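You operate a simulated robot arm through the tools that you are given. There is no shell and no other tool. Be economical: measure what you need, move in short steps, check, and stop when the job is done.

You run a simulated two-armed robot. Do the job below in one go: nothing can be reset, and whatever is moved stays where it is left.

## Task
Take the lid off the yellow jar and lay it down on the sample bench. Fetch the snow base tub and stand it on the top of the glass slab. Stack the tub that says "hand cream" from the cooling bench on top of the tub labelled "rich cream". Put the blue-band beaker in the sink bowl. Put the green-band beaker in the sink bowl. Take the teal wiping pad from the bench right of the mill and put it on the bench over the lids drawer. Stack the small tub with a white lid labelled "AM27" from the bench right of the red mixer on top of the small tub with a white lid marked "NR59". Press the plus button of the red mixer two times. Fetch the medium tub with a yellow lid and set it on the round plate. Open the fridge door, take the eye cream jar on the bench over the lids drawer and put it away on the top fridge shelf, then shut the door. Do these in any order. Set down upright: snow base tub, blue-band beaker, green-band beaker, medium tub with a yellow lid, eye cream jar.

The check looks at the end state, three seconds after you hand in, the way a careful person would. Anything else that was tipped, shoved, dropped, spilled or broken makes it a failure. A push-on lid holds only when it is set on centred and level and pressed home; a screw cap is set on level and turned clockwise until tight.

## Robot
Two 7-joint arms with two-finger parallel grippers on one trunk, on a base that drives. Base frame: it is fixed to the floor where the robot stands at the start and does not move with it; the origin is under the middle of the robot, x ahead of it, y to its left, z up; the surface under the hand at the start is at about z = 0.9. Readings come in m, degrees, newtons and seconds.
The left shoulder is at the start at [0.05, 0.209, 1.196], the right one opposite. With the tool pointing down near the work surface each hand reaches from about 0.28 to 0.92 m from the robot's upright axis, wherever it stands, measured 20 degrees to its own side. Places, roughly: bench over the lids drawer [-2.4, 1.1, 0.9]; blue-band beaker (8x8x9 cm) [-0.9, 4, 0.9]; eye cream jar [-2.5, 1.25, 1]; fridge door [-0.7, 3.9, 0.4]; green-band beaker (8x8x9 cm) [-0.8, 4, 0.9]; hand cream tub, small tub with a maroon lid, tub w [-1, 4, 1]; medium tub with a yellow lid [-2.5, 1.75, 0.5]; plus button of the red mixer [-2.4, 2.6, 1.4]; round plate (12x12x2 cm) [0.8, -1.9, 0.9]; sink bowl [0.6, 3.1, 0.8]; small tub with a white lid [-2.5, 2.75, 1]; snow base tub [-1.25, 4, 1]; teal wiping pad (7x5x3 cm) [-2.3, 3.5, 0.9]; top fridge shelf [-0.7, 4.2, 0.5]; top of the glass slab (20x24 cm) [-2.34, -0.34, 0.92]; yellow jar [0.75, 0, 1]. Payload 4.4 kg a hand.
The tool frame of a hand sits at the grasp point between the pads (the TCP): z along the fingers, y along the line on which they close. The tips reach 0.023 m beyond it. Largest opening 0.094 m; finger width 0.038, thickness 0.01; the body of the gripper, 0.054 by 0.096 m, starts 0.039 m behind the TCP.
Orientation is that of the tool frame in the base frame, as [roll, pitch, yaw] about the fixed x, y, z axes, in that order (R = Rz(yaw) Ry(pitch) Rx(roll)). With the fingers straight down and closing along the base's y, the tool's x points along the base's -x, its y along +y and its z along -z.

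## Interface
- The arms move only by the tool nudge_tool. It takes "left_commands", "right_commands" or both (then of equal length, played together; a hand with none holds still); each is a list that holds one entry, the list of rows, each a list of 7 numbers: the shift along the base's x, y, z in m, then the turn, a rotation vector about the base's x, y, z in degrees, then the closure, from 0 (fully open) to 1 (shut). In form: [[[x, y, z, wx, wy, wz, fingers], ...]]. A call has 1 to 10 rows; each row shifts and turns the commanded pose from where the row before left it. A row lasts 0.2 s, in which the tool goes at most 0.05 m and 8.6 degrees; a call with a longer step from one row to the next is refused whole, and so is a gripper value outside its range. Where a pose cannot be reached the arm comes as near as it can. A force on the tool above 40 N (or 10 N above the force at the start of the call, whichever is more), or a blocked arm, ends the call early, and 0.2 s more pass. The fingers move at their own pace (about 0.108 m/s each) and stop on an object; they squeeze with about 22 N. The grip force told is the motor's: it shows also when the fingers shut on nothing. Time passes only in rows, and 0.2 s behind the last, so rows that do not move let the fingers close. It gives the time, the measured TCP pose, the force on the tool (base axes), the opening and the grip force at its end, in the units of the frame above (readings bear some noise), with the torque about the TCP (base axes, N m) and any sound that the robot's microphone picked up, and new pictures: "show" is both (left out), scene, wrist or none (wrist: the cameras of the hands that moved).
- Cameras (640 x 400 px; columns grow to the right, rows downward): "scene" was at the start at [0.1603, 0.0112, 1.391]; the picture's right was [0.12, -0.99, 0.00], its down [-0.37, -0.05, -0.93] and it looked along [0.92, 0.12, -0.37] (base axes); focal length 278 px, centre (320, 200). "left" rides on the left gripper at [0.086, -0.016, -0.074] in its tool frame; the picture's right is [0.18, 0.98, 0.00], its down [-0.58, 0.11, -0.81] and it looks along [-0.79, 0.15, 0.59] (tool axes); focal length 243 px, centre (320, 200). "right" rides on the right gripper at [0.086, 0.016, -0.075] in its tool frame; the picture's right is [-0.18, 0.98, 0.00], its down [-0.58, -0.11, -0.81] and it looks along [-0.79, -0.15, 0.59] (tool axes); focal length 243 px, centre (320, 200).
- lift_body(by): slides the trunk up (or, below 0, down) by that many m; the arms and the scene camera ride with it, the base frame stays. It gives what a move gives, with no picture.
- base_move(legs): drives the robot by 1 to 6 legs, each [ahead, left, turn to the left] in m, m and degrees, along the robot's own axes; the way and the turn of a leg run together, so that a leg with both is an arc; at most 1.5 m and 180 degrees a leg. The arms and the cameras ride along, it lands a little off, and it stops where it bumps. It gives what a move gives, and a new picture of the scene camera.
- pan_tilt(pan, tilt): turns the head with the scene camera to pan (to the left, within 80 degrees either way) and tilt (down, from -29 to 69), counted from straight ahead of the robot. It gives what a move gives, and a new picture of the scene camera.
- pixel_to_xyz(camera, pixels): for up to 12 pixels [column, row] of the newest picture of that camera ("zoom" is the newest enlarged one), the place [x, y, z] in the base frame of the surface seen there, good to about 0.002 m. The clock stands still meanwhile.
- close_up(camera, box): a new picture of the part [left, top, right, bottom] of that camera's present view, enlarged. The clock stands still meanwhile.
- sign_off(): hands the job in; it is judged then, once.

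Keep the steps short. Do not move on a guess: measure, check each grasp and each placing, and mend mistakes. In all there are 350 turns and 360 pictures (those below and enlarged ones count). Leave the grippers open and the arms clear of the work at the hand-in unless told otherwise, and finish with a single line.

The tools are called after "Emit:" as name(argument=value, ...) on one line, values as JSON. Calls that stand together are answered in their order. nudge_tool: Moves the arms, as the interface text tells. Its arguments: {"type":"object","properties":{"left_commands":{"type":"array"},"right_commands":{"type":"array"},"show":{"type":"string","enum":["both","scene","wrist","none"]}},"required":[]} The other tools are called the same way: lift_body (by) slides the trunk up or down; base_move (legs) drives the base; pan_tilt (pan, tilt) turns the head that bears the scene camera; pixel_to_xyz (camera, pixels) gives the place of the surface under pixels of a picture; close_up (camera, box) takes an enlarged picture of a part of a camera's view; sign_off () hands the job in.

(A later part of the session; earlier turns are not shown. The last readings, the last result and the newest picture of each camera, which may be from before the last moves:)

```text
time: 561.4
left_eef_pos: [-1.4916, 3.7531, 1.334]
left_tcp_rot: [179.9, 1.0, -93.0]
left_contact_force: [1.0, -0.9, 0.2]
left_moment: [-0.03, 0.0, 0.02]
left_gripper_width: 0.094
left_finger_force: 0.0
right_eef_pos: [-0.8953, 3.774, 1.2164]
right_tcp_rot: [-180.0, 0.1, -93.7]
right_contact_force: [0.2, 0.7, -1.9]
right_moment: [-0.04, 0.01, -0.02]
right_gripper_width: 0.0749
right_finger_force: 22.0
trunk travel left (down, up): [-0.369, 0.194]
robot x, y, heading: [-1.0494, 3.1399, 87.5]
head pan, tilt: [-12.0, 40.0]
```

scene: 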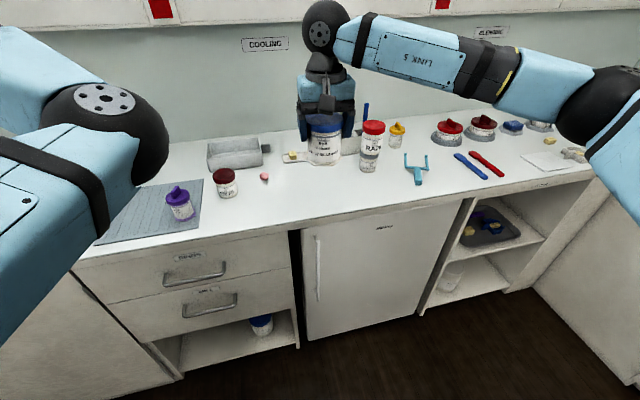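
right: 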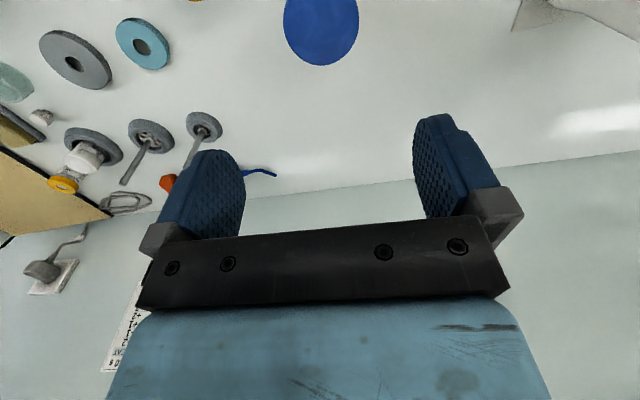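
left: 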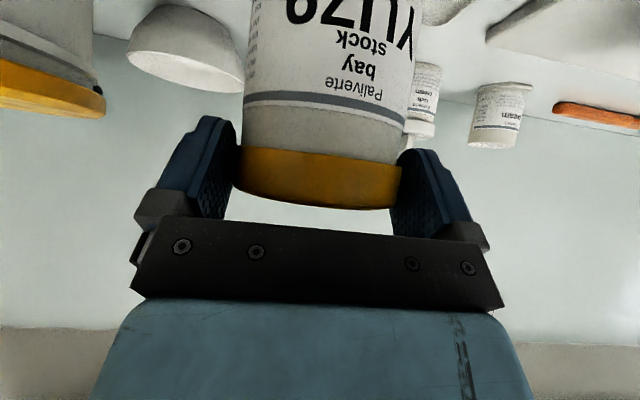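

Setting the jar at (-0.87, 3.88): moving over and lowering.

Emit:
nudge_tool(right_commands=[[[0.008, 0.035, 0, 0, 0, 0, 0.6], [0.008, 0.035, 0, 0, 0, 0, 0.6], [0.008, 0.036, 0, 0, 0, 0, 0.6], [0, 0, -0.045, 0, 0, 0, 0.6], [0, 0, -0.045, 0, 0, 0, 0.6], [0, 0, -0.045, 0, 0, 0, 0.6], [0, 0, -0.045, 0, 0, 0, 0.6], [0, 0, -0.045, 0, 0, 0, 0.6], [0, 0, -0.01, 0, 0, 0, 0.6], [0, 0, 0, 0, 0, 0, 0.6]]], show="none")

Emit:
nudge_tool(right_commands=[[[0, 0, -0.004, 0, 0, 0, 0.6], [0, 0, -0.003, 0, 0, 0, 0.6], [0, 0, -0.002, 0, 0, 0, 0.6], [0, 0, 0, 0, 0, 0, 0.6]]], show="none")

```text
time: 563.6
left_eef_pos: [-1.4915, 3.7511, 1.3328]
left_tcp_rot: [180.0, 0.9, -93.0]
left_contact_force: [-0.2, 0.7, -0.5]
left_moment: [-0.01, 0.0, -0.02]
left_gripper_width: 0.0938
left_finger_force: 0.1
right_eef_pos: [-0.8712, 3.8768, 0.9826]
right_tcp_rot: [-180.0, 0.1, -93.7]
right_contact_force: [0.2, 0.0, -1.7]
right_moment: [-0.04, 0.0, -0.01]
right_gripper_width: 0.0746
right_finger_force: 21.8
trunk travel left (down, up): [-0.369, 0.194]
robot x, y, heading: [-1.053, 3.138, 87.7]
head pan, tilt: [-12.0, 40.0]
```

```text
time: 564.6
left_eef_pos: [-1.4908, 3.7525, 1.3339]
left_tcp_rot: [179.9, 1.0, -93.0]
left_contact_force: [-0.1, 0.2, -0.1]
left_moment: [0.0, 0.02, -0.01]
left_gripper_width: 0.0942
left_finger_force: 0.0
right_eef_pos: [-0.8717, 3.877, 0.9734]
right_tcp_rot: [-180.0, 0.2, -93.8]
right_contact_force: [0.5, 0.6, 1.6]
right_moment: [0.03, -0.14, 0.01]
right_gripper_width: 0.0749
right_finger_force: 21.6
trunk travel left (down, up): [-0.369, 0.194]
robot x, y, heading: [-1.0545, 3.1412, 87.6]
head pan, tilt: [-12.0, 40.0]
```

Contact. Opening, lifting and drawing back; then measuring the fridge handle.

Emit:
nudge_tool(right_commands=[[[0, 0, 0, 0, 0, 0, 0.3], [0, 0, 0, 0, 0, 0, 0], [0, 0, 0, 0, 0, 0, 0], [0, 0, 0.03, 0, 0, 0, 0], [0, 0, 0.045, 0, 0, 0, 0], [0, 0, 0.045, 0, 0, 0, 0], [0.03, -0.03, 0.02, 0, 0, 0, 0], [0.03, -0.03, 0, 0, 0, 0, 0], [0.03, -0.03, 0, 0, 0, 0, 0], [0.03, -0.03, 0, 0, 0, 0, 0]]], show="none")

Emit:
pan_tilt(pan=-8, tilt=58)

```text
time: 566.8
left_eef_pos: [-1.4902, 3.7513, 1.3361]
left_tcp_rot: [179.9, 1.2, -93.1]
left_contact_force: [0.1, -0.1, -0.9]
left_moment: [0.03, 0.01, -0.02]
left_gripper_width: 0.0939
left_finger_force: 0.1
right_eef_pos: [-0.7536, 3.7537, 1.1156]
right_tcp_rot: [179.9, 0.2, -93.8]
right_contact_force: [0.2, -0.4, -0.4]
right_moment: [0.0, 0.02, 0.03]
right_gripper_width: 0.0941
right_finger_force: 0.0
trunk travel left (down, up): [-0.369, 0.194]
robot x, y, heading: [-1.0522, 3.1357, 87.6]
head pan, tilt: [-12.0, 40.0]
```

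```text
time: 567.6
left_eef_pos: [-1.4924, 3.7521, 1.3332]
left_tcp_rot: [180.0, 1.1, -93.0]
left_contact_force: [0.2, 0.6, -0.9]
left_moment: [-0.01, -0.03, 0.02]
left_gripper_width: 0.0941
left_finger_force: 0.0
right_eef_pos: [-0.7559, 3.7571, 1.1141]
right_tcp_rot: [-180.0, 0.1, -93.9]
right_contact_force: [0.2, -0.8, -0.3]
right_moment: [0.0, -0.02, -0.02]
right_gripper_width: 0.0941
right_finger_force: 0.0
trunk travel left (down, up): [-0.369, 0.194]
robot x, y, heading: [-1.0537, 3.1406, 87.4]
head pan, tilt: [-8.0, 58.0]
```

scene: 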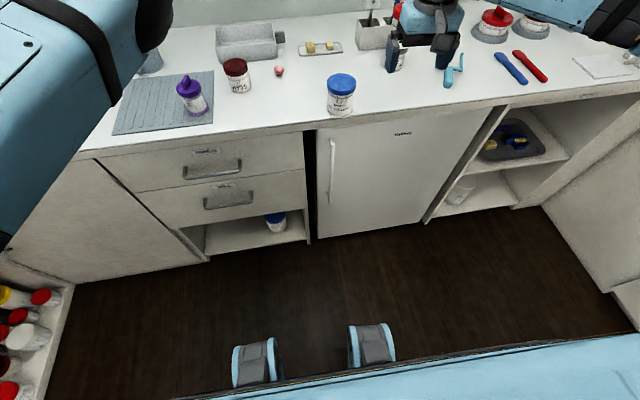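

Emit:
close_up(camera="scene", box=[300, 110, 500, 240])

Emit:
pixel_to_xyz(camera="scene", pixels=[[332, 142], [332, 170], [331, 198], [345, 170], [480, 115], [420, 218], [318, 232], [318, 132], [330, 128], [400, 115], [310, 125]])

```text
3.08 times, centred on (400, 175) of scene
```

zoom: 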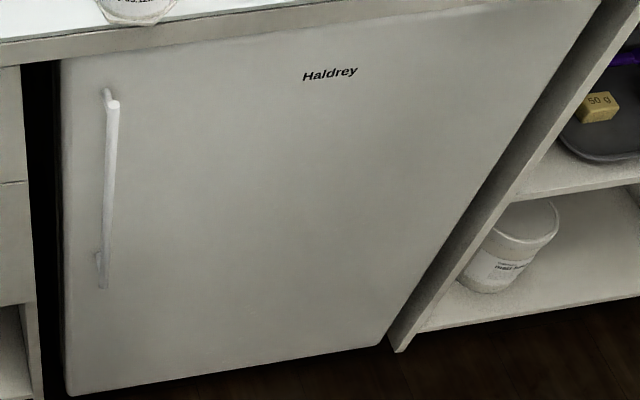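

```text
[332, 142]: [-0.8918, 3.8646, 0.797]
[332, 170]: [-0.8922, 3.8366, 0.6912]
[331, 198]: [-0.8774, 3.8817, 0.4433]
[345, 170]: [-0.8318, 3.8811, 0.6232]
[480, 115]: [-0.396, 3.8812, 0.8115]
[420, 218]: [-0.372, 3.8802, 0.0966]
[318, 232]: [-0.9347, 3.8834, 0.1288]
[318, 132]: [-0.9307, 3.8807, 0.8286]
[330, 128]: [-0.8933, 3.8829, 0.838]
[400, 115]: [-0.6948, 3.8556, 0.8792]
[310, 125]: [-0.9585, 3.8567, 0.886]
```

Handle bar at x -0.892, y ≈ 3.84, z 0.45–0.80; door face y 3.882, hinge at the right (x ≈ -0.375). I'll tilt the right hand 45° forward, away from the bench edge, and raise the left a bit, then lower the trunk.

Emit:
nudge_tool(right_commands=[[[0, -0.03, 0, 0, 0, 0, 0], [0, -0.03, 0, 7.5, 0, 0, 0], [0, -0.03, 0, 7.5, 0, 0, 0], [-0.01, -0.03, 0, 7.5, 0, 0, 0], [-0.02, 0, 0, 7.5, 0, 0, 0], [-0.03, 0, 0, 7.5, 0, 0, 0], [-0.03, 0, 0, 7.5, 0, 3.5, 0], [-0.03, 0, 0, 0, 0, 0, 0]]], left_commands=[[[0, 0, 0.02, 0, 0, 0, 0], [0, 0, 0.02, 0, 0, 0, 0], [0, 0, 0.02, 0, 0, 0, 0], [0, 0, 0.02, 0, 0, 0, 0], [0, 0, 0.02, 0, 0, 0, 0], [0, 0, 0.02, 0, 0, 0, 0], [0, 0, 0.02, 0, 0, 0, 0], [0, 0, 0.02, 0, 0, 0, 0]]], show="none")

Emit:
lift_body(by=-0.26)

Emit:
pan_tilt(pan=-8, tilt=45)

```text
time: 569.4
left_eef_pos: [-1.4933, 3.7539, 1.4925]
left_tcp_rot: [-180.0, 1.0, -93.1]
left_contact_force: [-0.1, 0.1, 1.0]
left_moment: [-0.01, -0.03, 0.02]
left_gripper_width: 0.0941
left_finger_force: 0.2
right_eef_pos: [-0.8732, 3.6384, 1.1135]
right_tcp_rot: [176.6, 45.0, -91.6]
right_contact_force: [0.6, -0.5, 1.2]
right_moment: [-0.02, -0.01, -0.02]
right_gripper_width: 0.0941
right_finger_force: 0.0
trunk travel left (down, up): [-0.369, 0.194]
robot x, y, heading: [-1.0574, 3.142, 87.6]
head pan, tilt: [-8.0, 58.0]
```

```text
time: 572.1
left_eef_pos: [-1.4916, 3.7547, 1.2333]
left_tcp_rot: [179.9, 1.0, -93.0]
left_contact_force: [0.5, 0.0, -0.9]
left_moment: [0.04, -0.02, 0.03]
left_gripper_width: 0.094
left_finger_force: 0.0
right_eef_pos: [-0.8714, 3.6374, 0.855]
right_tcp_rot: [176.5, 45.0, -91.6]
right_contact_force: [0.2, 0.0, 0.2]
right_moment: [0.0, -0.01, 0.02]
right_gripper_width: 0.0941
right_finger_force: 0.0
trunk travel left (down, up): [-0.109, 0.454]
robot x, y, heading: [-1.0533, 3.141, 87.6]
head pan, tilt: [-8.0, 58.0]
```

```text
time: 572.8
left_eef_pos: [-1.4905, 3.7545, 1.2333]
left_tcp_rot: [180.0, 0.9, -93.1]
left_contact_force: [-0.6, 1.1, -0.2]
left_moment: [0.02, 0.01, -0.02]
left_gripper_width: 0.094
left_finger_force: 0.0
right_eef_pos: [-0.8707, 3.6377, 0.8535]
right_tcp_rot: [176.5, 45.0, -91.6]
right_contact_force: [0.2, 0.2, 0.7]
right_moment: [0.03, 0.0, -0.01]
right_gripper_width: 0.0941
right_finger_force: 0.1
trunk travel left (down, up): [-0.109, 0.454]
robot x, y, heading: [-1.0555, 3.1408, 87.4]
head pan, tilt: [-8.0, 45.0]
```

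scene: 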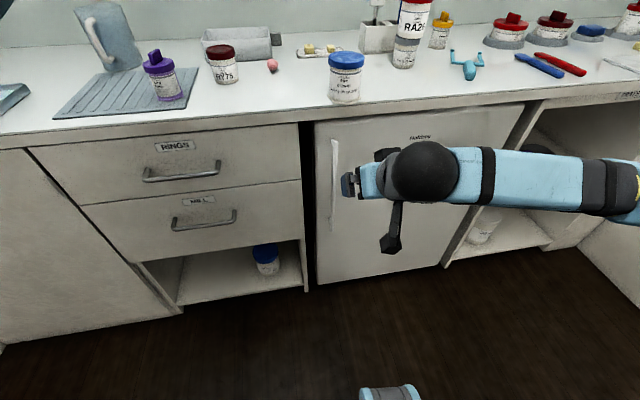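

Lowering the hand to z 0.70 and moving in so the fingers straddle the handle bar.

Emit:
nudge_tool(right_commands=[[[-0.007, 0, -0.046, 0, 0, 0, 0], [-0.007, 0, -0.046, 0, 0, 0, 0], [-0.007, 0, -0.046, 0, 0, 0, 0], [0, 0.02, -0.015, 0, 0, 0, 0], [0, 0.045, 0, 0, 0, 0, 0], [0, 0.045, 0, 0, 0, 0, 0], [0, 0.045, 0, 0, 0, 0, 0], [0, 0.03, 0, 0, 0, 0, 0], [0, 0, 0, 0, 0, 0, 0]]], show="wrist")

```text
time: 574.8
left_eef_pos: [-1.4922, 3.7551, 1.2343]
left_tcp_rot: [179.9, 1.0, -93.1]
left_contact_force: [-0.2, -1.2, 0.0]
left_moment: [0.0, 0.0, -0.03]
left_gripper_width: 0.0939
left_finger_force: 0.1
right_eef_pos: [-0.8892, 3.8249, 0.6986]
right_tcp_rot: [176.5, 45.1, -91.6]
right_contact_force: [0.1, 0.2, 0.5]
right_moment: [0.02, -0.02, 0.01]
right_gripper_width: 0.0939
right_finger_force: 0.1
trunk travel left (down, up): [-0.109, 0.454]
robot x, y, heading: [-1.0571, 3.1382, 87.5]
head pan, tilt: [-8.0, 45.0]
```

right: 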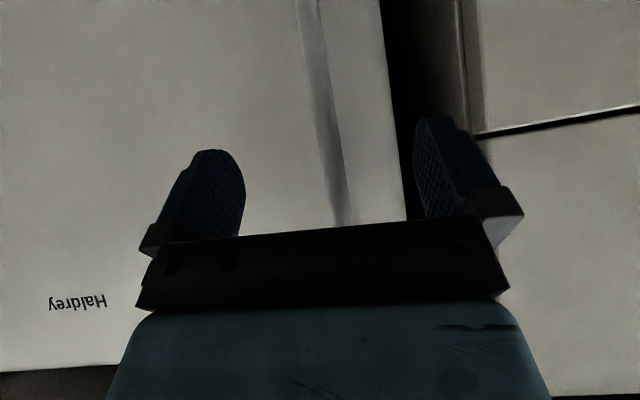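

The bar is between the fingers. Advancing 14 mm and closing.

Emit:
nudge_tool(right_commands=[[[0, 0.014, 0, 0, 0, 0, 0], [0, 0, 0, 0, 0, 0, 0.4], [0, 0, 0, 0, 0, 0, 0.8], [0, 0, 0, 0, 0, 0, 1], [0, 0, 0, 0, 0, 0, 1], [0, 0, 0, 0, 0, 0, 1]]], show="none")

```text
time: 576.2
left_eef_pos: [-1.4946, 3.7528, 1.2324]
left_tcp_rot: [-179.9, 1.0, -92.9]
left_contact_force: [0.3, 0.6, 0.6]
left_moment: [-0.06, 0.01, 0.02]
left_gripper_width: 0.0938
left_finger_force: 0.0
right_eef_pos: [-0.8944, 3.8353, 0.6993]
right_tcp_rot: [176.6, 44.9, -91.2]
right_contact_force: [-28.1, -19.9, -7.9]
right_moment: [1.01, -2.36, 0.27]
right_gripper_width: 0.0137
right_finger_force: 45.1
trunk travel left (down, up): [-0.109, 0.454]
robot x, y, heading: [-1.0517, 3.1376, 87.5]
head pan, tilt: [-8.0, 45.0]
```

Handle gripped (13.7 mm). Relaxing the side load and starting to pull along the arc.

Emit:
nudge_tool(right_commands=[[[-0.004, 0, 0, 0, 0, 0, 1], [0.002, -0.01, 0, 0, 0, 0, 1], [0.002, -0.02, 0, 0, 0, 2, 1], [0.003, -0.022, 0, 0, 0, 2.5, 1], [0.005, -0.022, 0, 0, 0, 2.5, 1], [0.006, -0.022, 0, 0, 0, 2.5, 1], [0, 0, 0, 0, 0, 0, 1]]], show="scene")

```text
time: 577.8
left_eef_pos: [-1.4902, 3.7556, 1.2325]
left_tcp_rot: [179.8, 0.9, -93.0]
left_contact_force: [0.3, -0.2, 0.0]
left_moment: [0.02, 0.01, 0.01]
left_gripper_width: 0.0938
left_finger_force: 0.1
right_eef_pos: [-0.8737, 3.7402, 0.7]
right_tcp_rot: [176.7, 44.9, -82.4]
right_contact_force: [20.1, 5.1, -8.9]
right_moment: [-0.93, -2.28, -0.24]
right_gripper_width: 0.0132
right_finger_force: 45.2
trunk travel left (down, up): [-0.109, 0.454]
robot x, y, heading: [-1.0514, 3.1407, 87.7]
head pan, tilt: [-8.0, 45.0]
```

scene: 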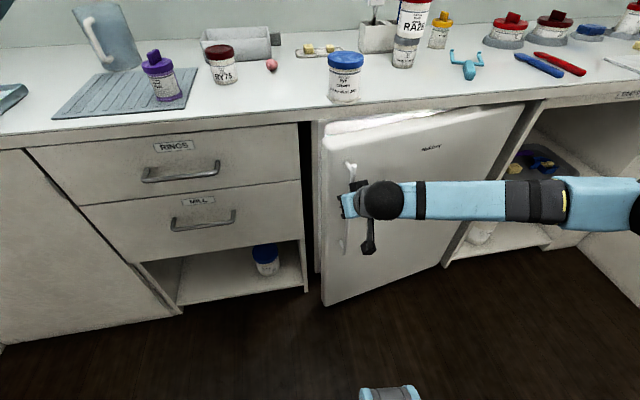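

The door is opening (~10°). Continuing along the arc to about 40°.

Emit:
nudge_tool(right_commands=[[[0.01, -0.022, 0, 0, 0, 2.5, 1], [0.008, -0.022, 0, 0, 0, 2.5, 1], [0.009, -0.021, 0, 0, 0, 2.5, 1], [0.009, -0.021, 0, 0, 0, 2.5, 1], [0.011, -0.02, 0, 0, 0, 2.5, 1], [0.011, -0.02, 0, 0, 0, 2.5, 1], [0.0125, -0.019, 0, 0, 0, 2.5, 1], [0.0125, -0.019, 0, 0, 0, 2.5, 1], [0.014, -0.018, 0, 0, 0, 2.5, 1], [0.014, -0.018, 0, 0, 0, 2.5, 1]]], show="none")

Emit:
nudge_tool(right_commands=[[[0.0155, -0.017, 0, 0, 0, 2.5, 1], [0.0155, -0.017, 0, 0, 0, 2.5, 1], [0.017, -0.0155, 0, 0, 0, 2.5, 1], [0.017, -0.0155, 0, 0, 0, 2.5, 1], [0.018, -0.014, 0, 0, 0, 2.5, 1], [0.018, -0.014, 0, 0, 0, 2.5, 1], [0, 0, 0, 0, 0, 0, 1]]], show="scene")

```text
time: 579.8
left_eef_pos: [-1.4923, 3.7545, 1.2338]
left_tcp_rot: [179.9, 1.0, -93.1]
left_contact_force: [0.5, 0.2, -0.2]
left_moment: [-0.03, 0.0, -0.04]
left_gripper_width: 0.094
left_finger_force: 0.0
right_eef_pos: [-0.7867, 3.5747, 0.7001]
right_tcp_rot: [177.3, 44.9, -60.8]
right_contact_force: [2.2, 0.7, -3.4]
right_moment: [1.15, -1.82, -0.13]
right_gripper_width: 0.0131
right_finger_force: 45.0
trunk travel left (down, up): [-0.109, 0.454]
robot x, y, heading: [-1.0593, 3.1362, 87.6]
head pan, tilt: [-8.0, 45.0]
stopped in row 9 (right hand): the force on the tool passed its limit at 42 N (the readings are from after the stop); the commanded pose is now the measured one
```

```text
time: 581.4
left_eef_pos: [-1.492, 3.754, 1.234]
left_tcp_rot: [-179.9, 0.9, -93.2]
left_contact_force: [-0.1, 0.1, 0.5]
left_moment: [0.03, 0.02, 0.01]
left_gripper_width: 0.0938
left_finger_force: 0.1
right_eef_pos: [-0.6871, 3.4791, 0.7]
right_tcp_rot: [176.8, 44.8, -46.1]
right_contact_force: [-18.2, -24.1, -18.0]
right_moment: [0.74, -1.99, 0.19]
right_gripper_width: 0.0131
right_finger_force: 44.5
trunk travel left (down, up): [-0.109, 0.454]
robot x, y, heading: [-1.056, 3.14, 87.6]
head pan, tilt: [-8.0, 45.0]
```

scene: 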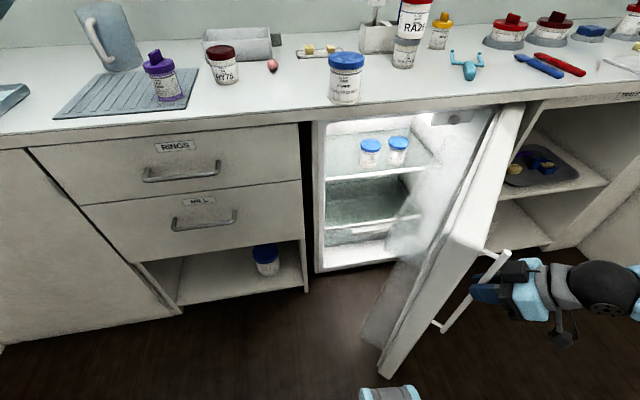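

Door at ~47°, and the top shelf is visible. Continuing toward 75°, turning the hand less.

Emit:
nudge_tool(right_commands=[[[0.015, -0.02, 0, 0, 0, 1.5, 1], [0.019, -0.012, 0, 0, 0, 1.5, 1], [0.019, -0.012, 0, 0, 0, 1.5, 1], [0.02, -0.0105, 0, 0, 0, 1.5, 1], [0.02, -0.0105, 0, 0, 0, 1.5, 1], [0.021, -0.0085, 0, 0, 0, 1.5, 1], [0.021, -0.0085, 0, 0, 0, 1.5, 1], [0, 0, 0, 0, 0, 0, 1]]], show="none")

Emit:
nudge_tool(right_commands=[[[0.022, -0.007, 0, 0, 0, 1.5, 1], [0.022, -0.007, 0, 0, 0, 1.5, 1], [0.022, -0.005, 0, 0, 0, 1.5, 1], [0.022, -0.005, 0, 0, 0, 1.5, 1], [0, 0, 0, 0, 0, 0, 1]]], show="scene")

```text
time: 581.7
left_eef_pos: [-1.4921, 3.7534, 1.2341]
left_tcp_rot: [179.8, 1.0, -93.2]
left_contact_force: [-0.2, 0.2, 0.1]
left_moment: [-0.01, 0.01, -0.03]
left_gripper_width: 0.0936
left_finger_force: 0.0
right_eef_pos: [-0.6833, 3.4765, 0.7054]
right_tcp_rot: [177.6, 45.7, -45.0]
right_contact_force: [-3.1, -5.2, -4.0]
right_moment: [2.32, -0.9, 0.08]
right_gripper_width: 0.013
right_finger_force: 45.3
trunk travel left (down, up): [-0.109, 0.454]
robot x, y, heading: [-1.0547, 3.1385, 87.7]
head pan, tilt: [-8.0, 45.0]
stopped in row 1 (right hand): the force on the tool passed its limit at 126 N (the readings are from after the stop); the commanded pose is now the measured one
```

```text
time: 582.0
left_eef_pos: [-1.4927, 3.753, 1.2332]
left_tcp_rot: [180.0, 1.0, -93.1]
left_contact_force: [0.0, -0.1, -0.6]
left_moment: [-0.01, 0.01, 0.0]
left_gripper_width: 0.0941
left_finger_force: 0.0
right_eef_pos: [-0.6822, 3.4767, 0.7134]
right_tcp_rot: [178.1, 46.6, -44.3]
right_contact_force: [-8.1, -12.7, -8.5]
right_moment: [1.87, -1.51, 0.08]
right_gripper_width: 0.0124
right_finger_force: 45.2
trunk travel left (down, up): [-0.109, 0.454]
robot x, y, heading: [-1.0563, 3.1362, 87.5]
head pan, tilt: [-8.0, 45.0]
stopped in row 1 (right hand): the force on the tool passed its limit at 164 N (the readings are from after the stop); the commanded pose is now the measured one
```

scene: 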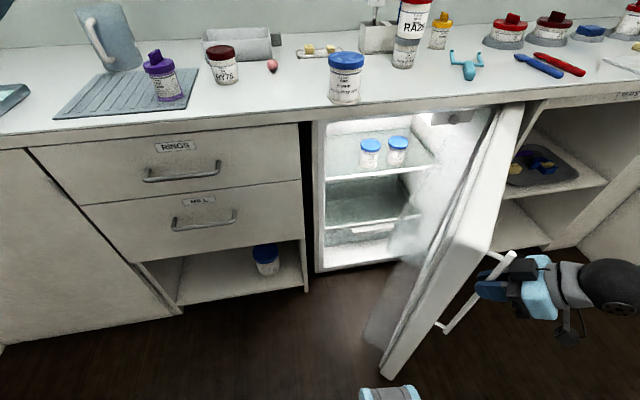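

The door is now blocked, probably against the robot's own front wheel at (390,390). I'll release the handle, withdraw the hand, and back the base off.

Emit:
nudge_tool(right_commands=[[[0, 0, 0, 0, 0, 0, 0.5], [0, 0, 0, 0, 0, 0, 0], [0, 0, 0, 0, 0, 0, 0], [0.015, -0.015, 0.02, 0, 0, 0, 0], [0.02, -0.02, 0.025, 0, 0, 0, 0], [0.02, -0.02, 0.025, 0, 0, 0, 0], [0.02, -0.02, 0.025, 0, 0, -4, 0], [0, -0.02, 0.02, 0, 0, -8, 0]]], show="none")

Emit:
base_move(legs=[[-0.3, 0.1, 0]])

```text
time: 583.8
left_eef_pos: [-1.4933, 3.754, 1.2327]
left_tcp_rot: [179.9, 1.1, -93.1]
left_contact_force: [0.9, -0.2, 0.4]
left_moment: [-0.01, 0.02, 0.04]
left_gripper_width: 0.094
left_finger_force: 0.0
right_eef_pos: [-0.5859, 3.389, 0.8246]
right_tcp_rot: [178.0, 46.6, -56.5]
right_contact_force: [-0.1, -0.1, 0.0]
right_moment: [0.01, 0.0, -0.02]
right_gripper_width: 0.094
right_finger_force: 0.0
right hand out of reach, approached as far as the arm can: row 8
trunk travel left (down, up): [-0.109, 0.454]
robot x, y, heading: [-1.0569, 3.1368, 87.6]
head pan, tilt: [-8.0, 45.0]
```

```text
time: 586.0
left_eef_pos: [-1.6026, 3.4571, 1.2341]
left_tcp_rot: [-180.0, 1.0, -93.5]
left_contact_force: [-0.1, -0.1, 0.2]
left_moment: [-0.01, 0.02, 0.01]
left_gripper_width: 0.0937
left_finger_force: 0.0
right_eef_pos: [-0.6989, 3.0844, 0.8236]
right_tcp_rot: [178.1, 46.7, -57.0]
right_contact_force: [0.2, 0.1, -0.3]
right_moment: [-0.03, 0.02, -0.01]
right_gripper_width: 0.0937
right_finger_force: 0.1
trunk travel left (down, up): [-0.109, 0.454]
robot x, y, heading: [-1.1719, 2.8405, 87.1]
head pan, tilt: [-8.0, 45.0]
```

scene: 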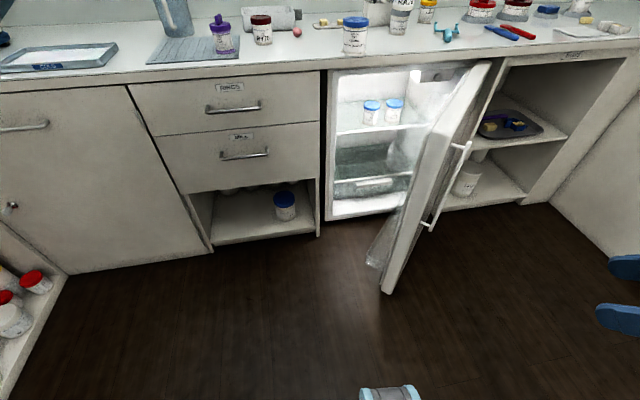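

Door is open ~55–60°. Measuring the door edge and the shelf interior.

Emit:
pixel_to_xyz(camera="scene", pixels=[[386, 285], [470, 75], [375, 262], [465, 150], [430, 225], [372, 118], [392, 115], [350, 122], [345, 128], [340, 110], [410, 122], [335, 190]])

Emit:
close_up(camera="scene", box=[315, 55, 495, 155])

```text
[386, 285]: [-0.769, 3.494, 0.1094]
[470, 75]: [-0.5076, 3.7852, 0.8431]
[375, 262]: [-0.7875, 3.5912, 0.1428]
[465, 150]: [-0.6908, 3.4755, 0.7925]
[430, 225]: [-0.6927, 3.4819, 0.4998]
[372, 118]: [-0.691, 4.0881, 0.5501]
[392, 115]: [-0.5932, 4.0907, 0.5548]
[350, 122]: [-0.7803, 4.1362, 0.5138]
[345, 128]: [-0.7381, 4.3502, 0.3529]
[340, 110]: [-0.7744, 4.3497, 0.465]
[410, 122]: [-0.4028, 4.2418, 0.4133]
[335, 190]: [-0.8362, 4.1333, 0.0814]
```

```text
3.56 times, centred on (405, 105) of scene
```

zoom: 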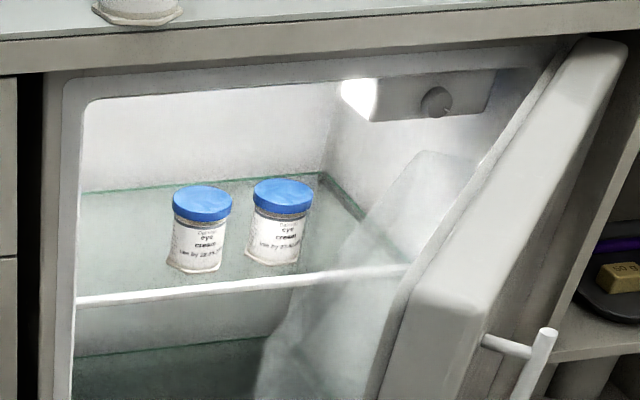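

Emit:
pixel_to_xyz(camera="zoom", pixels=[[90, 292], [160, 286], [240, 277], [120, 240], [150, 220], [90, 220], [195, 262], [202, 200], [270, 260], [290, 200], [120, 120], [85, 110]])

```text
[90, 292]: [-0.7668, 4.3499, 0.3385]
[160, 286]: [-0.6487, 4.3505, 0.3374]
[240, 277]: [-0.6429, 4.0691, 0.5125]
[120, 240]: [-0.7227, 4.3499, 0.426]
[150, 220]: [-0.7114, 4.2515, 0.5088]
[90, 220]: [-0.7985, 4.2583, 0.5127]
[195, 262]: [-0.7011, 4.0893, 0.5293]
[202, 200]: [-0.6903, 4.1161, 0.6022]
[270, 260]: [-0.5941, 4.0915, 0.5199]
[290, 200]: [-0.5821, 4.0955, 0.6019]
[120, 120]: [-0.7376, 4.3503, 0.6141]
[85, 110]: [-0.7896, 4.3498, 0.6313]
```

Shelf z ≈ 0.512; free space for the jar at x ≈ -0.80, left of the two small tubs. First I'll push the door wider from inside with the closed right hand. Moving the hand left of the door edge and in.

Emit:
nudge_tool(right_commands=[[[-0.045, 0, -0.01, 0, 0, -8.5, 1], [-0.045, 0, -0.01, 0, 0, -8.5, 1], [-0.045, 0.01, -0.01, 0, 0, -8.5, 1], [-0.045, 0.015, -0.01, 0, 0, -8.5, 1], [-0.01, 0.045, 0, 0, 0, 0, 1], [-0.01, 0.045, 0, 0, 0, 0, 1], [0, 0.045, 0, 0, 0, 0, 1], [0, 0.045, 0, 0, 0, 0, 1], [0, 0.045, 0, 0, 0, 0, 1], [0, 0.045, 0, 0, 0, 0, 1]]], show="none")

Emit:
nudge_tool(right_commands=[[[0, 0.045, 0, 0, 0, 0, 1], [0, 0.045, 0, 0, 0, 0, 1], [0, 0.045, 0, 0, 0, 0, 1], [0, 0.03, 0, 0, 0, 0, 1], [0, 0, 0, 0, 0, 0, 1]]], show="scene")

```text
time: 588.2
left_eef_pos: [-1.6019, 3.4586, 1.2315]
left_tcp_rot: [179.9, 0.9, -93.7]
left_contact_force: [0.4, 1.1, -0.5]
left_moment: [-0.03, 0.02, 0.0]
left_gripper_width: 0.0942
left_finger_force: 0.1
right_eef_pos: [-0.7649, 3.4565, 0.7625]
right_tcp_rot: [177.2, 46.4, -90.6]
right_contact_force: [0.3, -0.3, 0.6]
right_moment: [0.04, 0.0, 0.02]
right_gripper_width: 0.0
right_finger_force: 21.8
right hand out of reach, approached as far as the arm can: row 1, 2, 3, 4, 5
trunk travel left (down, up): [-0.109, 0.454]
robot x, y, heading: [-1.1677, 2.8386, 87.0]
head pan, tilt: [-8.0, 45.0]
stopped in row 10 (right hand): the force on the tool passed its limit at 44 N (the readings are from after the stop); the commanded pose is now the measured one
```

```text
time: 588.6
left_eef_pos: [-1.601, 3.4586, 1.2322]
left_tcp_rot: [179.8, 0.8, -93.9]
left_contact_force: [0.6, 0.2, 0.4]
left_moment: [0.0, 0.01, 0.05]
left_gripper_width: 0.0938
left_finger_force: 0.1
right_eef_pos: [-0.7757, 3.4715, 0.7593]
right_tcp_rot: [176.5, 45.8, -90.1]
right_contact_force: [1.2, 1.1, -0.7]
right_moment: [0.01, 0.01, -0.02]
right_gripper_width: 0.0
right_finger_force: 22.0
trunk travel left (down, up): [-0.109, 0.454]
robot x, y, heading: [-1.1703, 2.8352, 87.0]
head pan, tilt: [-8.0, 45.0]
stopped in row 1 (right hand): the force on the tool passed its limit at 58 N (the readings are from after the stop); the commanded pose is now the measured one
```

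scene: 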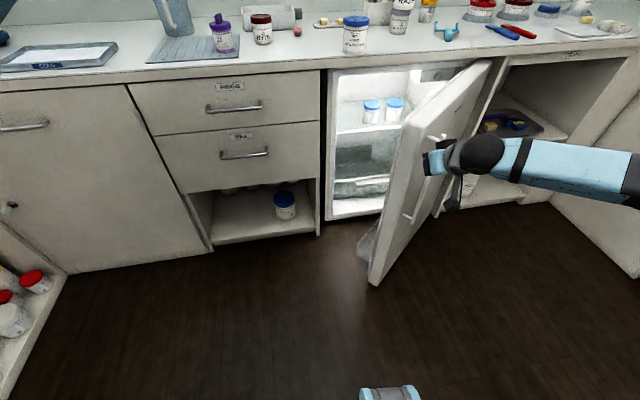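

The hand pushed the door's outer face instead. Drawing back, shifting the base left 0.22 m, then going in again.

Emit:
nudge_tool(right_commands=[[[0.0, -0.045, 0, 0, 0, 0, 1], [0, -0.045, 0, 0, 0, 0, 1], [0, -0.045, 0, 0, 0, 0, 1], [0, -0.045, 0, 0, 0, 0, 1]]], show="none")

Emit:
base_move(legs=[[0, 0.22, 2.8]])

Emit:
nudge_tool(right_commands=[[[-0.02, 0.04, -0.01, 0, 0, 0, 1], [0, 0.045, -0.01, 0, 0, 0, 1], [0, 0.045, -0.01, 0, 0, 0, 1], [0, 0.045, 0, 0, 0, 0, 1], [0, 0.045, 0, 0, 0, 0, 1], [0, 0.045, 0, 0, 0, 0, 1], [0, 0.045, 0, 0, 0, 0, 1], [0, 0.03, 0, 0, 0, 0, 1]]], show="scene")

```text
time: 589.6
left_eef_pos: [-1.6007, 3.4558, 1.2339]
left_tcp_rot: [179.9, 1.0, -93.7]
left_contact_force: [0.1, -0.6, -0.9]
left_moment: [-0.05, -0.01, -0.01]
left_gripper_width: 0.0939
left_finger_force: 0.1
right_eef_pos: [-0.7762, 3.2914, 0.7595]
right_tcp_rot: [176.6, 46.0, -89.9]
right_contact_force: [0.0, -0.8, 0.2]
right_moment: [0.0, 0.01, -0.04]
right_gripper_width: 0.0
right_finger_force: 22.1
trunk travel left (down, up): [-0.109, 0.454]
robot x, y, heading: [-1.1724, 2.836, 87.3]
head pan, tilt: [-8.0, 45.0]
```

```text
time: 592.1
left_eef_pos: [-1.8547, 3.4374, 1.233]
left_tcp_rot: [179.9, 0.8, -90.5]
left_contact_force: [-0.4, 1.1, 0.0]
left_moment: [-0.03, -0.02, 0.04]
left_gripper_width: 0.0941
left_finger_force: 0.0
right_eef_pos: [-1.0216, 3.3174, 0.7606]
right_tcp_rot: [176.5, 45.9, -86.7]
right_contact_force: [-0.9, 0.8, -0.2]
right_moment: [-0.04, 0.0, -0.01]
right_gripper_width: 0.0
right_finger_force: 21.8
trunk travel left (down, up): [-0.109, 0.454]
robot x, y, heading: [-1.3905, 2.8396, 90.4]
head pan, tilt: [-8.0, 45.0]
```

scene: 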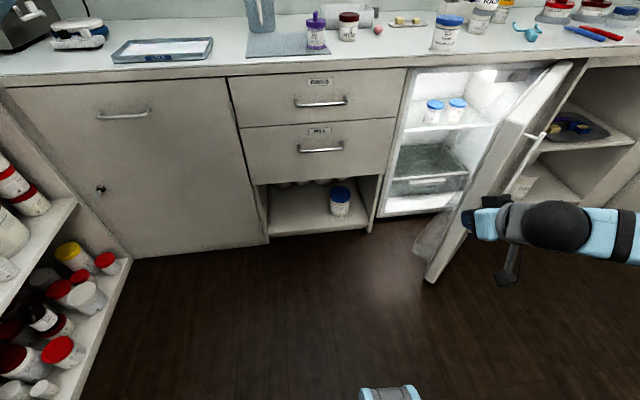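

```text
time: 593.9
left_eef_pos: [-1.8552, 3.4361, 1.2328]
left_tcp_rot: [179.8, 0.9, -90.6]
left_contact_force: [0.5, -0.6, -0.4]
left_moment: [0.02, -0.02, -0.04]
left_gripper_width: 0.0941
left_finger_force: 0.1
right_eef_pos: [-1.0429, 3.6576, 0.7297]
right_tcp_rot: [176.5, 45.9, -86.8]
right_contact_force: [0.2, -0.4, -0.1]
right_moment: [0.0, 0.01, -0.03]
right_gripper_width: 0.0002
right_finger_force: 21.6
trunk travel left (down, up): [-0.109, 0.454]
robot x, y, heading: [-1.3891, 2.8401, 90.1]
head pan, tilt: [-8.0, 45.0]
```

scene: 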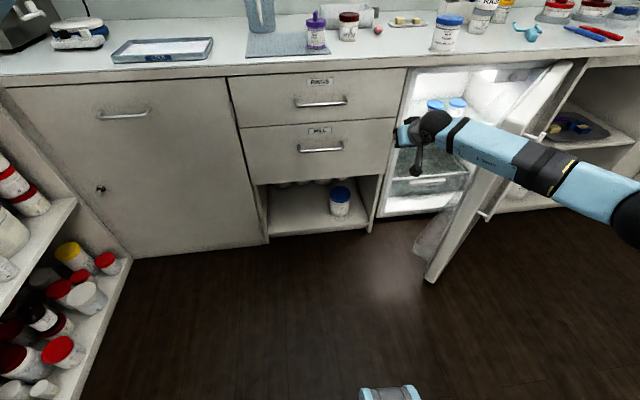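

The forearm would cross the door edge. Better: pull the handle again from further right. Retracting the hand and driving right 0.75 m.

Emit:
nudge_tool(right_commands=[[[0, -0.045, 0, 0, 0, 0, 1], [0, -0.045, 0, 0, 0, 0, 1], [0, -0.045, 0, 0, 0, 0, 0.5], [0, -0.045, 0, 0, 0, 0, 0], [0, -0.045, 0, 0, 0, 0, 0], [0, -0.045, 0, 0, 0, 0, 0], [0, -0.045, 0, 0, 0, 0, 0], [0, -0.045, 0, 0, 0, 0, 0]]], show="none")

Emit:
base_move(legs=[[0, -0.78, 0]])

Emit:
pan_tilt(pan=5, tilt=45)

```text
time: 595.7
left_eef_pos: [-1.8542, 3.4364, 1.2334]
left_tcp_rot: [179.9, 1.0, -90.6]
left_contact_force: [-0.2, 0.3, 1.4]
left_moment: [-0.02, -0.02, 0.02]
left_gripper_width: 0.0941
left_finger_force: 0.1
right_eef_pos: [-1.0428, 3.2981, 0.7303]
right_tcp_rot: [176.5, 46.0, -86.8]
right_contact_force: [-0.4, -0.3, -0.1]
right_moment: [0.03, 0.01, 0.02]
right_gripper_width: 0.0941
right_finger_force: 0.1
trunk travel left (down, up): [-0.109, 0.454]
robot x, y, heading: [-1.3891, 2.8402, 90.2]
head pan, tilt: [-8.0, 45.0]
```

```text
time: 603.0
left_eef_pos: [-1.0607, 3.4422, 1.2336]
left_tcp_rot: [179.8, 1.0, -91.0]
left_contact_force: [-0.1, 0.9, 0.1]
left_moment: [0.0, 0.01, 0.0]
left_gripper_width: 0.094
left_finger_force: 0.1
right_eef_pos: [-0.2497, 3.2973, 0.7289]
right_tcp_rot: [176.5, 45.8, -87.3]
right_contact_force: [-0.6, -0.4, 0.3]
right_moment: [0.04, -0.01, -0.01]
right_gripper_width: 0.0939
right_finger_force: 0.0
trunk travel left (down, up): [-0.109, 0.454]
robot x, y, heading: [-0.5994, 2.841, 89.9]
head pan, tilt: [-8.0, 45.0]
```

scene: 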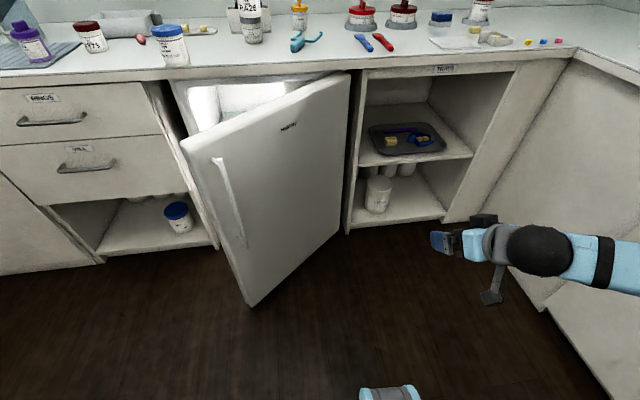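

```text
time: 603.8
left_eef_pos: [-1.0592, 3.4405, 1.2336]
left_tcp_rot: [179.9, 0.8, -91.0]
left_contact_force: [-0.4, 0.3, -0.5]
left_moment: [0.0, 0.01, -0.02]
left_gripper_width: 0.094
left_finger_force: 0.0
right_eef_pos: [-0.2494, 3.2969, 0.7285]
right_tcp_rot: [176.6, 46.0, -87.2]
right_contact_force: [0.0, 0.1, -0.5]
right_moment: [0.0, 0.0, 0.01]
right_gripper_width: 0.0942
right_finger_force: 0.1
trunk travel left (down, up): [-0.109, 0.454]
robot x, y, heading: [-0.6001, 2.8435, 89.6]
head pan, tilt: [5.0, 45.0]
```

scene: 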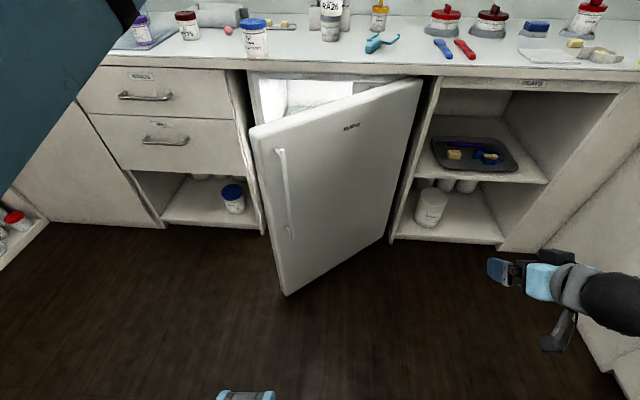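

Measuring the handle and door edge now.

Emit:
pixel_to_xyz(camera="scene", pixels=[[281, 158], [285, 180], [289, 210], [265, 170], [285, 290], [300, 170], [415, 90], [350, 130]])

```text
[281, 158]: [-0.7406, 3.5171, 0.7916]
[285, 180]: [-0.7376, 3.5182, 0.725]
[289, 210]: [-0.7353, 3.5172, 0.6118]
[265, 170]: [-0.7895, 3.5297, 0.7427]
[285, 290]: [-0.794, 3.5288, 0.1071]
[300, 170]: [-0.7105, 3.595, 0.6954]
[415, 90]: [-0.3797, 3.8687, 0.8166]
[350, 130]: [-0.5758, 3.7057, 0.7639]
```

Handle bar at about (-0.743, 3.522); door at ~40°. Moving the right hand to a pre-grasp, turned +52° so it faces the handle.

Emit:
nudge_tool(right_commands=[[[-0.0412, 0.0168, -0.0028, 0, 0, 5.2, 0], [-0.0412, 0.0168, -0.0028, 0, 0, 5.2, 0], [-0.0412, 0.0168, -0.0028, 0, 0, 5.2, 0], [-0.0412, 0.0168, -0.0028, 0, 0, 5.2, 0], [-0.0412, 0.0168, -0.0028, 0, 0, 5.2, 0], [-0.0412, 0.0168, -0.0028, 0, 0, 5.2, 0], [-0.0412, 0.0168, -0.0028, 0, 0, 5.2, 0], [-0.0412, 0.0168, -0.0028, 0, 0, 5.2, 0], [-0.0412, 0.0168, -0.0028, 0, 0, 5.2, 0], [-0.0412, 0.0168, -0.0028, 0, 0, 5.2, 0]]], show="wrist")

```text
time: 606.0
left_eef_pos: [-1.0585, 3.4428, 1.2325]
left_tcp_rot: [179.9, 0.9, -91.0]
left_contact_force: [-0.5, 0.9, 0.9]
left_moment: [0.01, 0.0, 0.0]
left_gripper_width: 0.0939
left_finger_force: 0.1
right_eef_pos: [-0.6614, 3.4665, 0.7003]
right_tcp_rot: [176.5, 45.9, -35.2]
right_contact_force: [-1.3, -0.6, -0.4]
right_moment: [0.04, -0.01, 0.01]
right_gripper_width: 0.0939
right_finger_force: 0.1
trunk travel left (down, up): [-0.109, 0.454]
robot x, y, heading: [-0.6046, 2.8436, 89.8]
head pan, tilt: [5.0, 45.0]
```

right: 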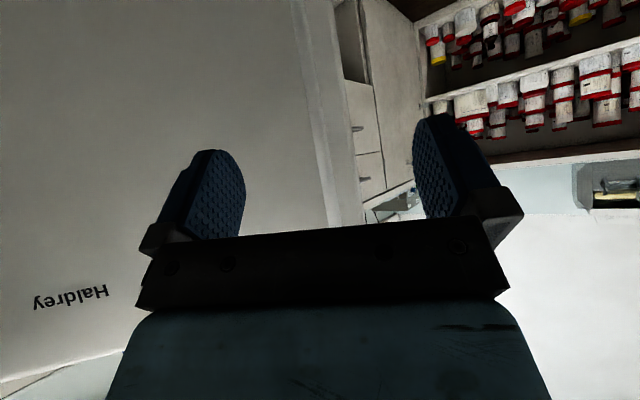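

The bar is between the fingers. Advancing 0.1 m along the pointing direction with the fingers half closed, then gripping.

Emit:
nudge_tool(right_commands=[[[-0.0205, 0.0143, 0, 0, 0, 0, 0.3], [-0.0205, 0.0143, 0, 0, 0, 0, 0.3], [-0.0205, 0.0143, 0, 0, 0, 0, 0.3], [-0.018, 0.0125, 0, 0, 0, 0, 0.3], [0, 0, 0, 0, 0, 0, 0.6], [0, 0, 0, 0, 0, 0, 1], [0, 0, 0, 0, 0, 0, 1], [0, 0, 0, 0, 0, 0, 1]]], show="none")

```text
time: 607.8
left_eef_pos: [-1.0576, 3.4425, 1.2343]
left_tcp_rot: [179.8, 0.9, -91.1]
left_contact_force: [-0.5, 0.2, -0.1]
left_moment: [-0.02, -0.01, -0.03]
left_gripper_width: 0.094
left_finger_force: 0.0
right_eef_pos: [-0.7357, 3.5242, 0.7014]
right_tcp_rot: [176.7, 45.9, -35.5]
right_contact_force: [21.2, 22.2, 2.4]
right_moment: [0.97, -1.81, -0.45]
right_gripper_width: 0.0129
right_finger_force: 45.3
trunk travel left (down, up): [-0.109, 0.454]
robot x, y, heading: [-0.5987, 2.8419, 89.8]
head pan, tilt: [5.0, 45.0]
```

Gripped. Pulling along the arc (first half).

Emit:
nudge_tool(right_commands=[[[0.016, -0.014, 0, 0, 0, 1, 1], [0.016, -0.013, 0, 0, 0, 1, 1], [0.017, -0.0135, 0, 0, 0, 1.5, 1], [0.017, -0.0135, 0, 0, 0, 1.5, 1], [0.018, -0.012, 0, 0, 0, 1.5, 1], [0.018, -0.012, 0, 0, 0, 1.5, 1], [0.019, -0.0105, 0, 0, 0, 1.5, 1], [0.019, -0.0105, 0, 0, 0, 1.5, 1], [0.02, -0.0085, 0, 0, 0, 1.5, 1], [0.02, -0.0085, 0, 0, 0, 1.5, 1]]], show="none")

Emit:
nudge_tool(right_commands=[[[0.02, -0.007, 0, 0, 0, 1.5, 1], [0.021, -0.007, 0, 0, 0, 1.5, 1], [0.021, -0.005, 0, 0, 0, 1.5, 1], [0.021, -0.005, 0, 0, 0, 1.5, 1], [0.0215, -0.003, 0, 0, 0, 1.5, 1], [0.0215, -0.003, 0, 0, 0, 1.5, 1], [0, 0, 0, 0, 0, 0, 1]]], show="scene")

```text
time: 609.2
left_eef_pos: [-1.0598, 3.4409, 1.2348]
left_tcp_rot: [179.8, 1.0, -91.1]
left_contact_force: [0.2, 0.1, -0.1]
left_moment: [-0.02, -0.01, -0.03]
left_gripper_width: 0.094
left_finger_force: 0.2
right_eef_pos: [-0.6373, 3.4476, 0.7019]
right_tcp_rot: [177.0, 45.7, -27.4]
right_contact_force: [2.1, 1.9, -7.3]
right_moment: [2.09, -0.05, -0.12]
right_gripper_width: 0.013
right_finger_force: 45.1
trunk travel left (down, up): [-0.109, 0.454]
robot x, y, heading: [-0.6034, 2.8439, 90.0]
head pan, tilt: [5.0, 45.0]
stopped in row 7 (right hand): the force on the tool passed its limit at 42 N (the readings are from after the stop); the commanded pose is now the measured one
```

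```text
time: 610.0
left_eef_pos: [-1.0609, 3.4399, 1.2334]
left_tcp_rot: [180.0, 1.0, -90.9]
left_contact_force: [0.0, 0.2, -0.1]
left_moment: [-0.03, 0.01, 0.03]
left_gripper_width: 0.0939
left_finger_force: 0.0
right_eef_pos: [-0.5938, 3.4244, 0.7018]
right_tcp_rot: [176.5, 45.7, -23.2]
right_contact_force: [-0.5, -5.2, 4.8]
right_moment: [1.1, -2.1, -0.02]
right_gripper_width: 0.0132
right_finger_force: 44.6
trunk travel left (down, up): [-0.109, 0.454]
robot x, y, heading: [-0.5993, 2.8441, 89.7]
head pan, tilt: [5.0, 45.0]
stopped in row 3 (right hand): the force on the tool passed its limit at 43 N (the readings are from after the stop); the commanded pose is now the measured one
```

scene: 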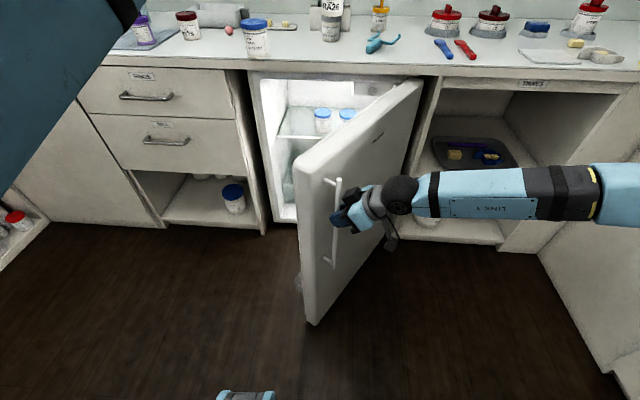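

Now ~60°. Continuing with smaller, slower steps.

Emit:
nudge_tool(right_commands=[[[0.012, -0.005, 0, 0, 0, 1, 1], [0.013, -0.005, 0, 0, 0, 1, 1], [0.013, -0.005, 0, 0, 0, 1, 1], [0.0135, -0.0047, 0, 0, 0, 1, 1], [0.0135, -0.0047, 0, 0, 0, 1, 1], [0.0135, -0.0045, 0, 0, 0, 1, 1], [0.014, -0.0035, 0, 0, 0, 1, 1], [0.014, -0.0033, 0, 0, 0, 1, 1], [0.014, -0.003, 0, 0, 0, 1, 1], [0.014, -0.002, 0, 0, 0, 1, 1]]], show="none")

Emit:
nudge_tool(right_commands=[[[0.014, -0.002, 0, 0, 0, 1, 1], [0.014, -0.002, 0, 0, 0, 1, 1], [0.014, -0.001, 0, 0, 0, 1, 1], [0.014, -0.001, 0, 0, 0, 1, 1], [0.014, 0, 0, 0, 0, 1, 1], [0.014, 0, 0, 0, 0, 1, 1], [0, 0, 0, 0, 0, 0, 1]]], show="scene")

```text
time: 612.2
left_eef_pos: [-1.0591, 3.438, 1.2361]
left_tcp_rot: [179.8, 1.2, -91.0]
left_contact_force: [-0.5, 1.1, 0.5]
left_moment: [0.03, -0.01, 0.0]
left_gripper_width: 0.0939
left_finger_force: 0.0
right_eef_pos: [-0.4591, 3.3817, 0.7031]
right_tcp_rot: [176.4, 45.9, -13.3]
right_contact_force: [-4.6, -30.5, 9.3]
right_moment: [1.63, 0.32, 0.31]
right_gripper_width: 0.0131
right_finger_force: 44.9
trunk travel left (down, up): [-0.109, 0.454]
robot x, y, heading: [-0.5988, 2.8456, 89.6]
head pan, tilt: [5.0, 45.0]
```

```text
time: 612.7
left_eef_pos: [-1.0601, 3.4393, 1.235]
left_tcp_rot: [180.0, 1.1, -91.2]
left_contact_force: [-0.3, 1.1, -0.2]
left_moment: [-0.05, -0.01, 0.03]
left_gripper_width: 0.0937
left_finger_force: 0.1
right_eef_pos: [-0.4401, 3.3802, 0.7024]
right_tcp_rot: [176.2, 46.0, -11.8]
right_contact_force: [-1.5, -11.1, 9.3]
right_moment: [1.8, 1.05, 0.15]
right_gripper_width: 0.013
right_finger_force: 45.2
trunk travel left (down, up): [-0.109, 0.454]
robot x, y, heading: [-0.602, 2.8414, 89.7]
head pan, tilt: [5.0, 45.0]
stopped in row 2 (right hand): the force on the tool passed its limit at 43 N (the readings are from after the stop); the commanded pose is now the measured one
```

scene: 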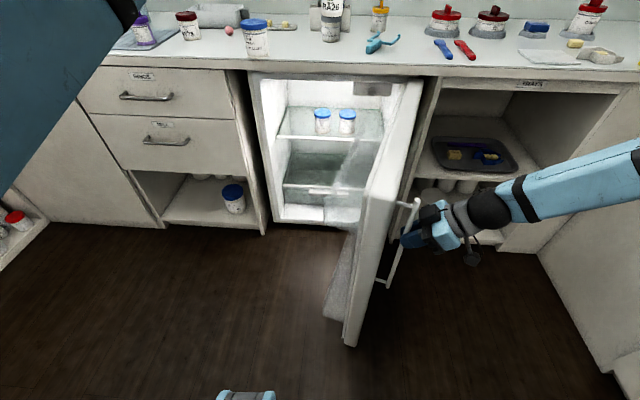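

Door is open about 82°. Releasing and withdrawing the hand to the right and up.

Emit:
nudge_tool(right_commands=[[[0, 0, 0, 0, 0, 0, 0.5], [0, 0, 0, 0, 0, 0, 0], [0, 0, 0, 0, 0, 0, 0], [0.025, -0.008, 0.025, 0, 0, 0, 0], [0.025, -0.02, 0.025, 0, 0, 0, 0], [0.02, -0.03, 0.025, 0, 0, -4, 0], [0, -0.04, 0.02, 0, 0, -8, 0], [0, -0.03, 0.02, 0, 0, -8, 0], [0, 0, 0.02, 0, 0, -8, 0], [0, 0, 0.02, 0, 0, -8, 0]]], show="none")

```text
time: 614.2
left_eef_pos: [-1.0594, 3.4414, 1.2341]
left_tcp_rot: [179.9, 1.0, -91.0]
left_contact_force: [0.6, 0.8, 1.5]
left_moment: [0.03, 0.01, 0.02]
left_gripper_width: 0.094
left_finger_force: 0.0
right_eef_pos: [-0.4412, 3.3364, 0.756]
right_tcp_rot: [176.9, 46.0, -18.6]
right_contact_force: [1.9, 4.9, -3.3]
right_moment: [-0.03, -0.02, -0.13]
right_gripper_width: 0.0938
right_finger_force: 0.1
right hand out of reach, approached as far as the arm can: row 4, 5, 6
trunk travel left (down, up): [-0.109, 0.454]
robot x, y, heading: [-0.5971, 2.8427, 90.1]
head pan, tilt: [5.0, 45.0]
stopped in row 7 (right hand): the force on the tool passed its limit at 95 N (the readings are from after the stop); the commanded pose is now the measured one
```

The arm is at its limit; I'll use the base to slide the hand right off the handle.

Emit:
base_move(legs=[[0, -0.14, 0]])

```text
time: 616.1
left_eef_pos: [-0.9196, 3.4381, 1.2341]
left_tcp_rot: [179.9, 1.1, -90.7]
left_contact_force: [-0.1, -0.7, 0.1]
left_moment: [0.0, 0.02, 0.0]
left_gripper_width: 0.094
left_finger_force: 0.0
right_eef_pos: [-0.3012, 3.3365, 0.7572]
right_tcp_rot: [176.8, 45.9, -18.4]
right_contact_force: [0.2, 0.4, 0.6]
right_moment: [0.01, 0.02, 0.0]
right_gripper_width: 0.094
right_finger_force: 0.1
trunk travel left (down, up): [-0.109, 0.454]
robot x, y, heading: [-0.4568, 2.8419, 89.6]
head pan, tilt: [5.0, 45.0]
```

scene: 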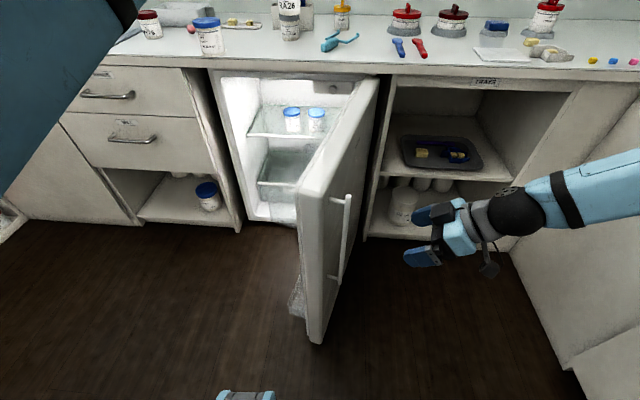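

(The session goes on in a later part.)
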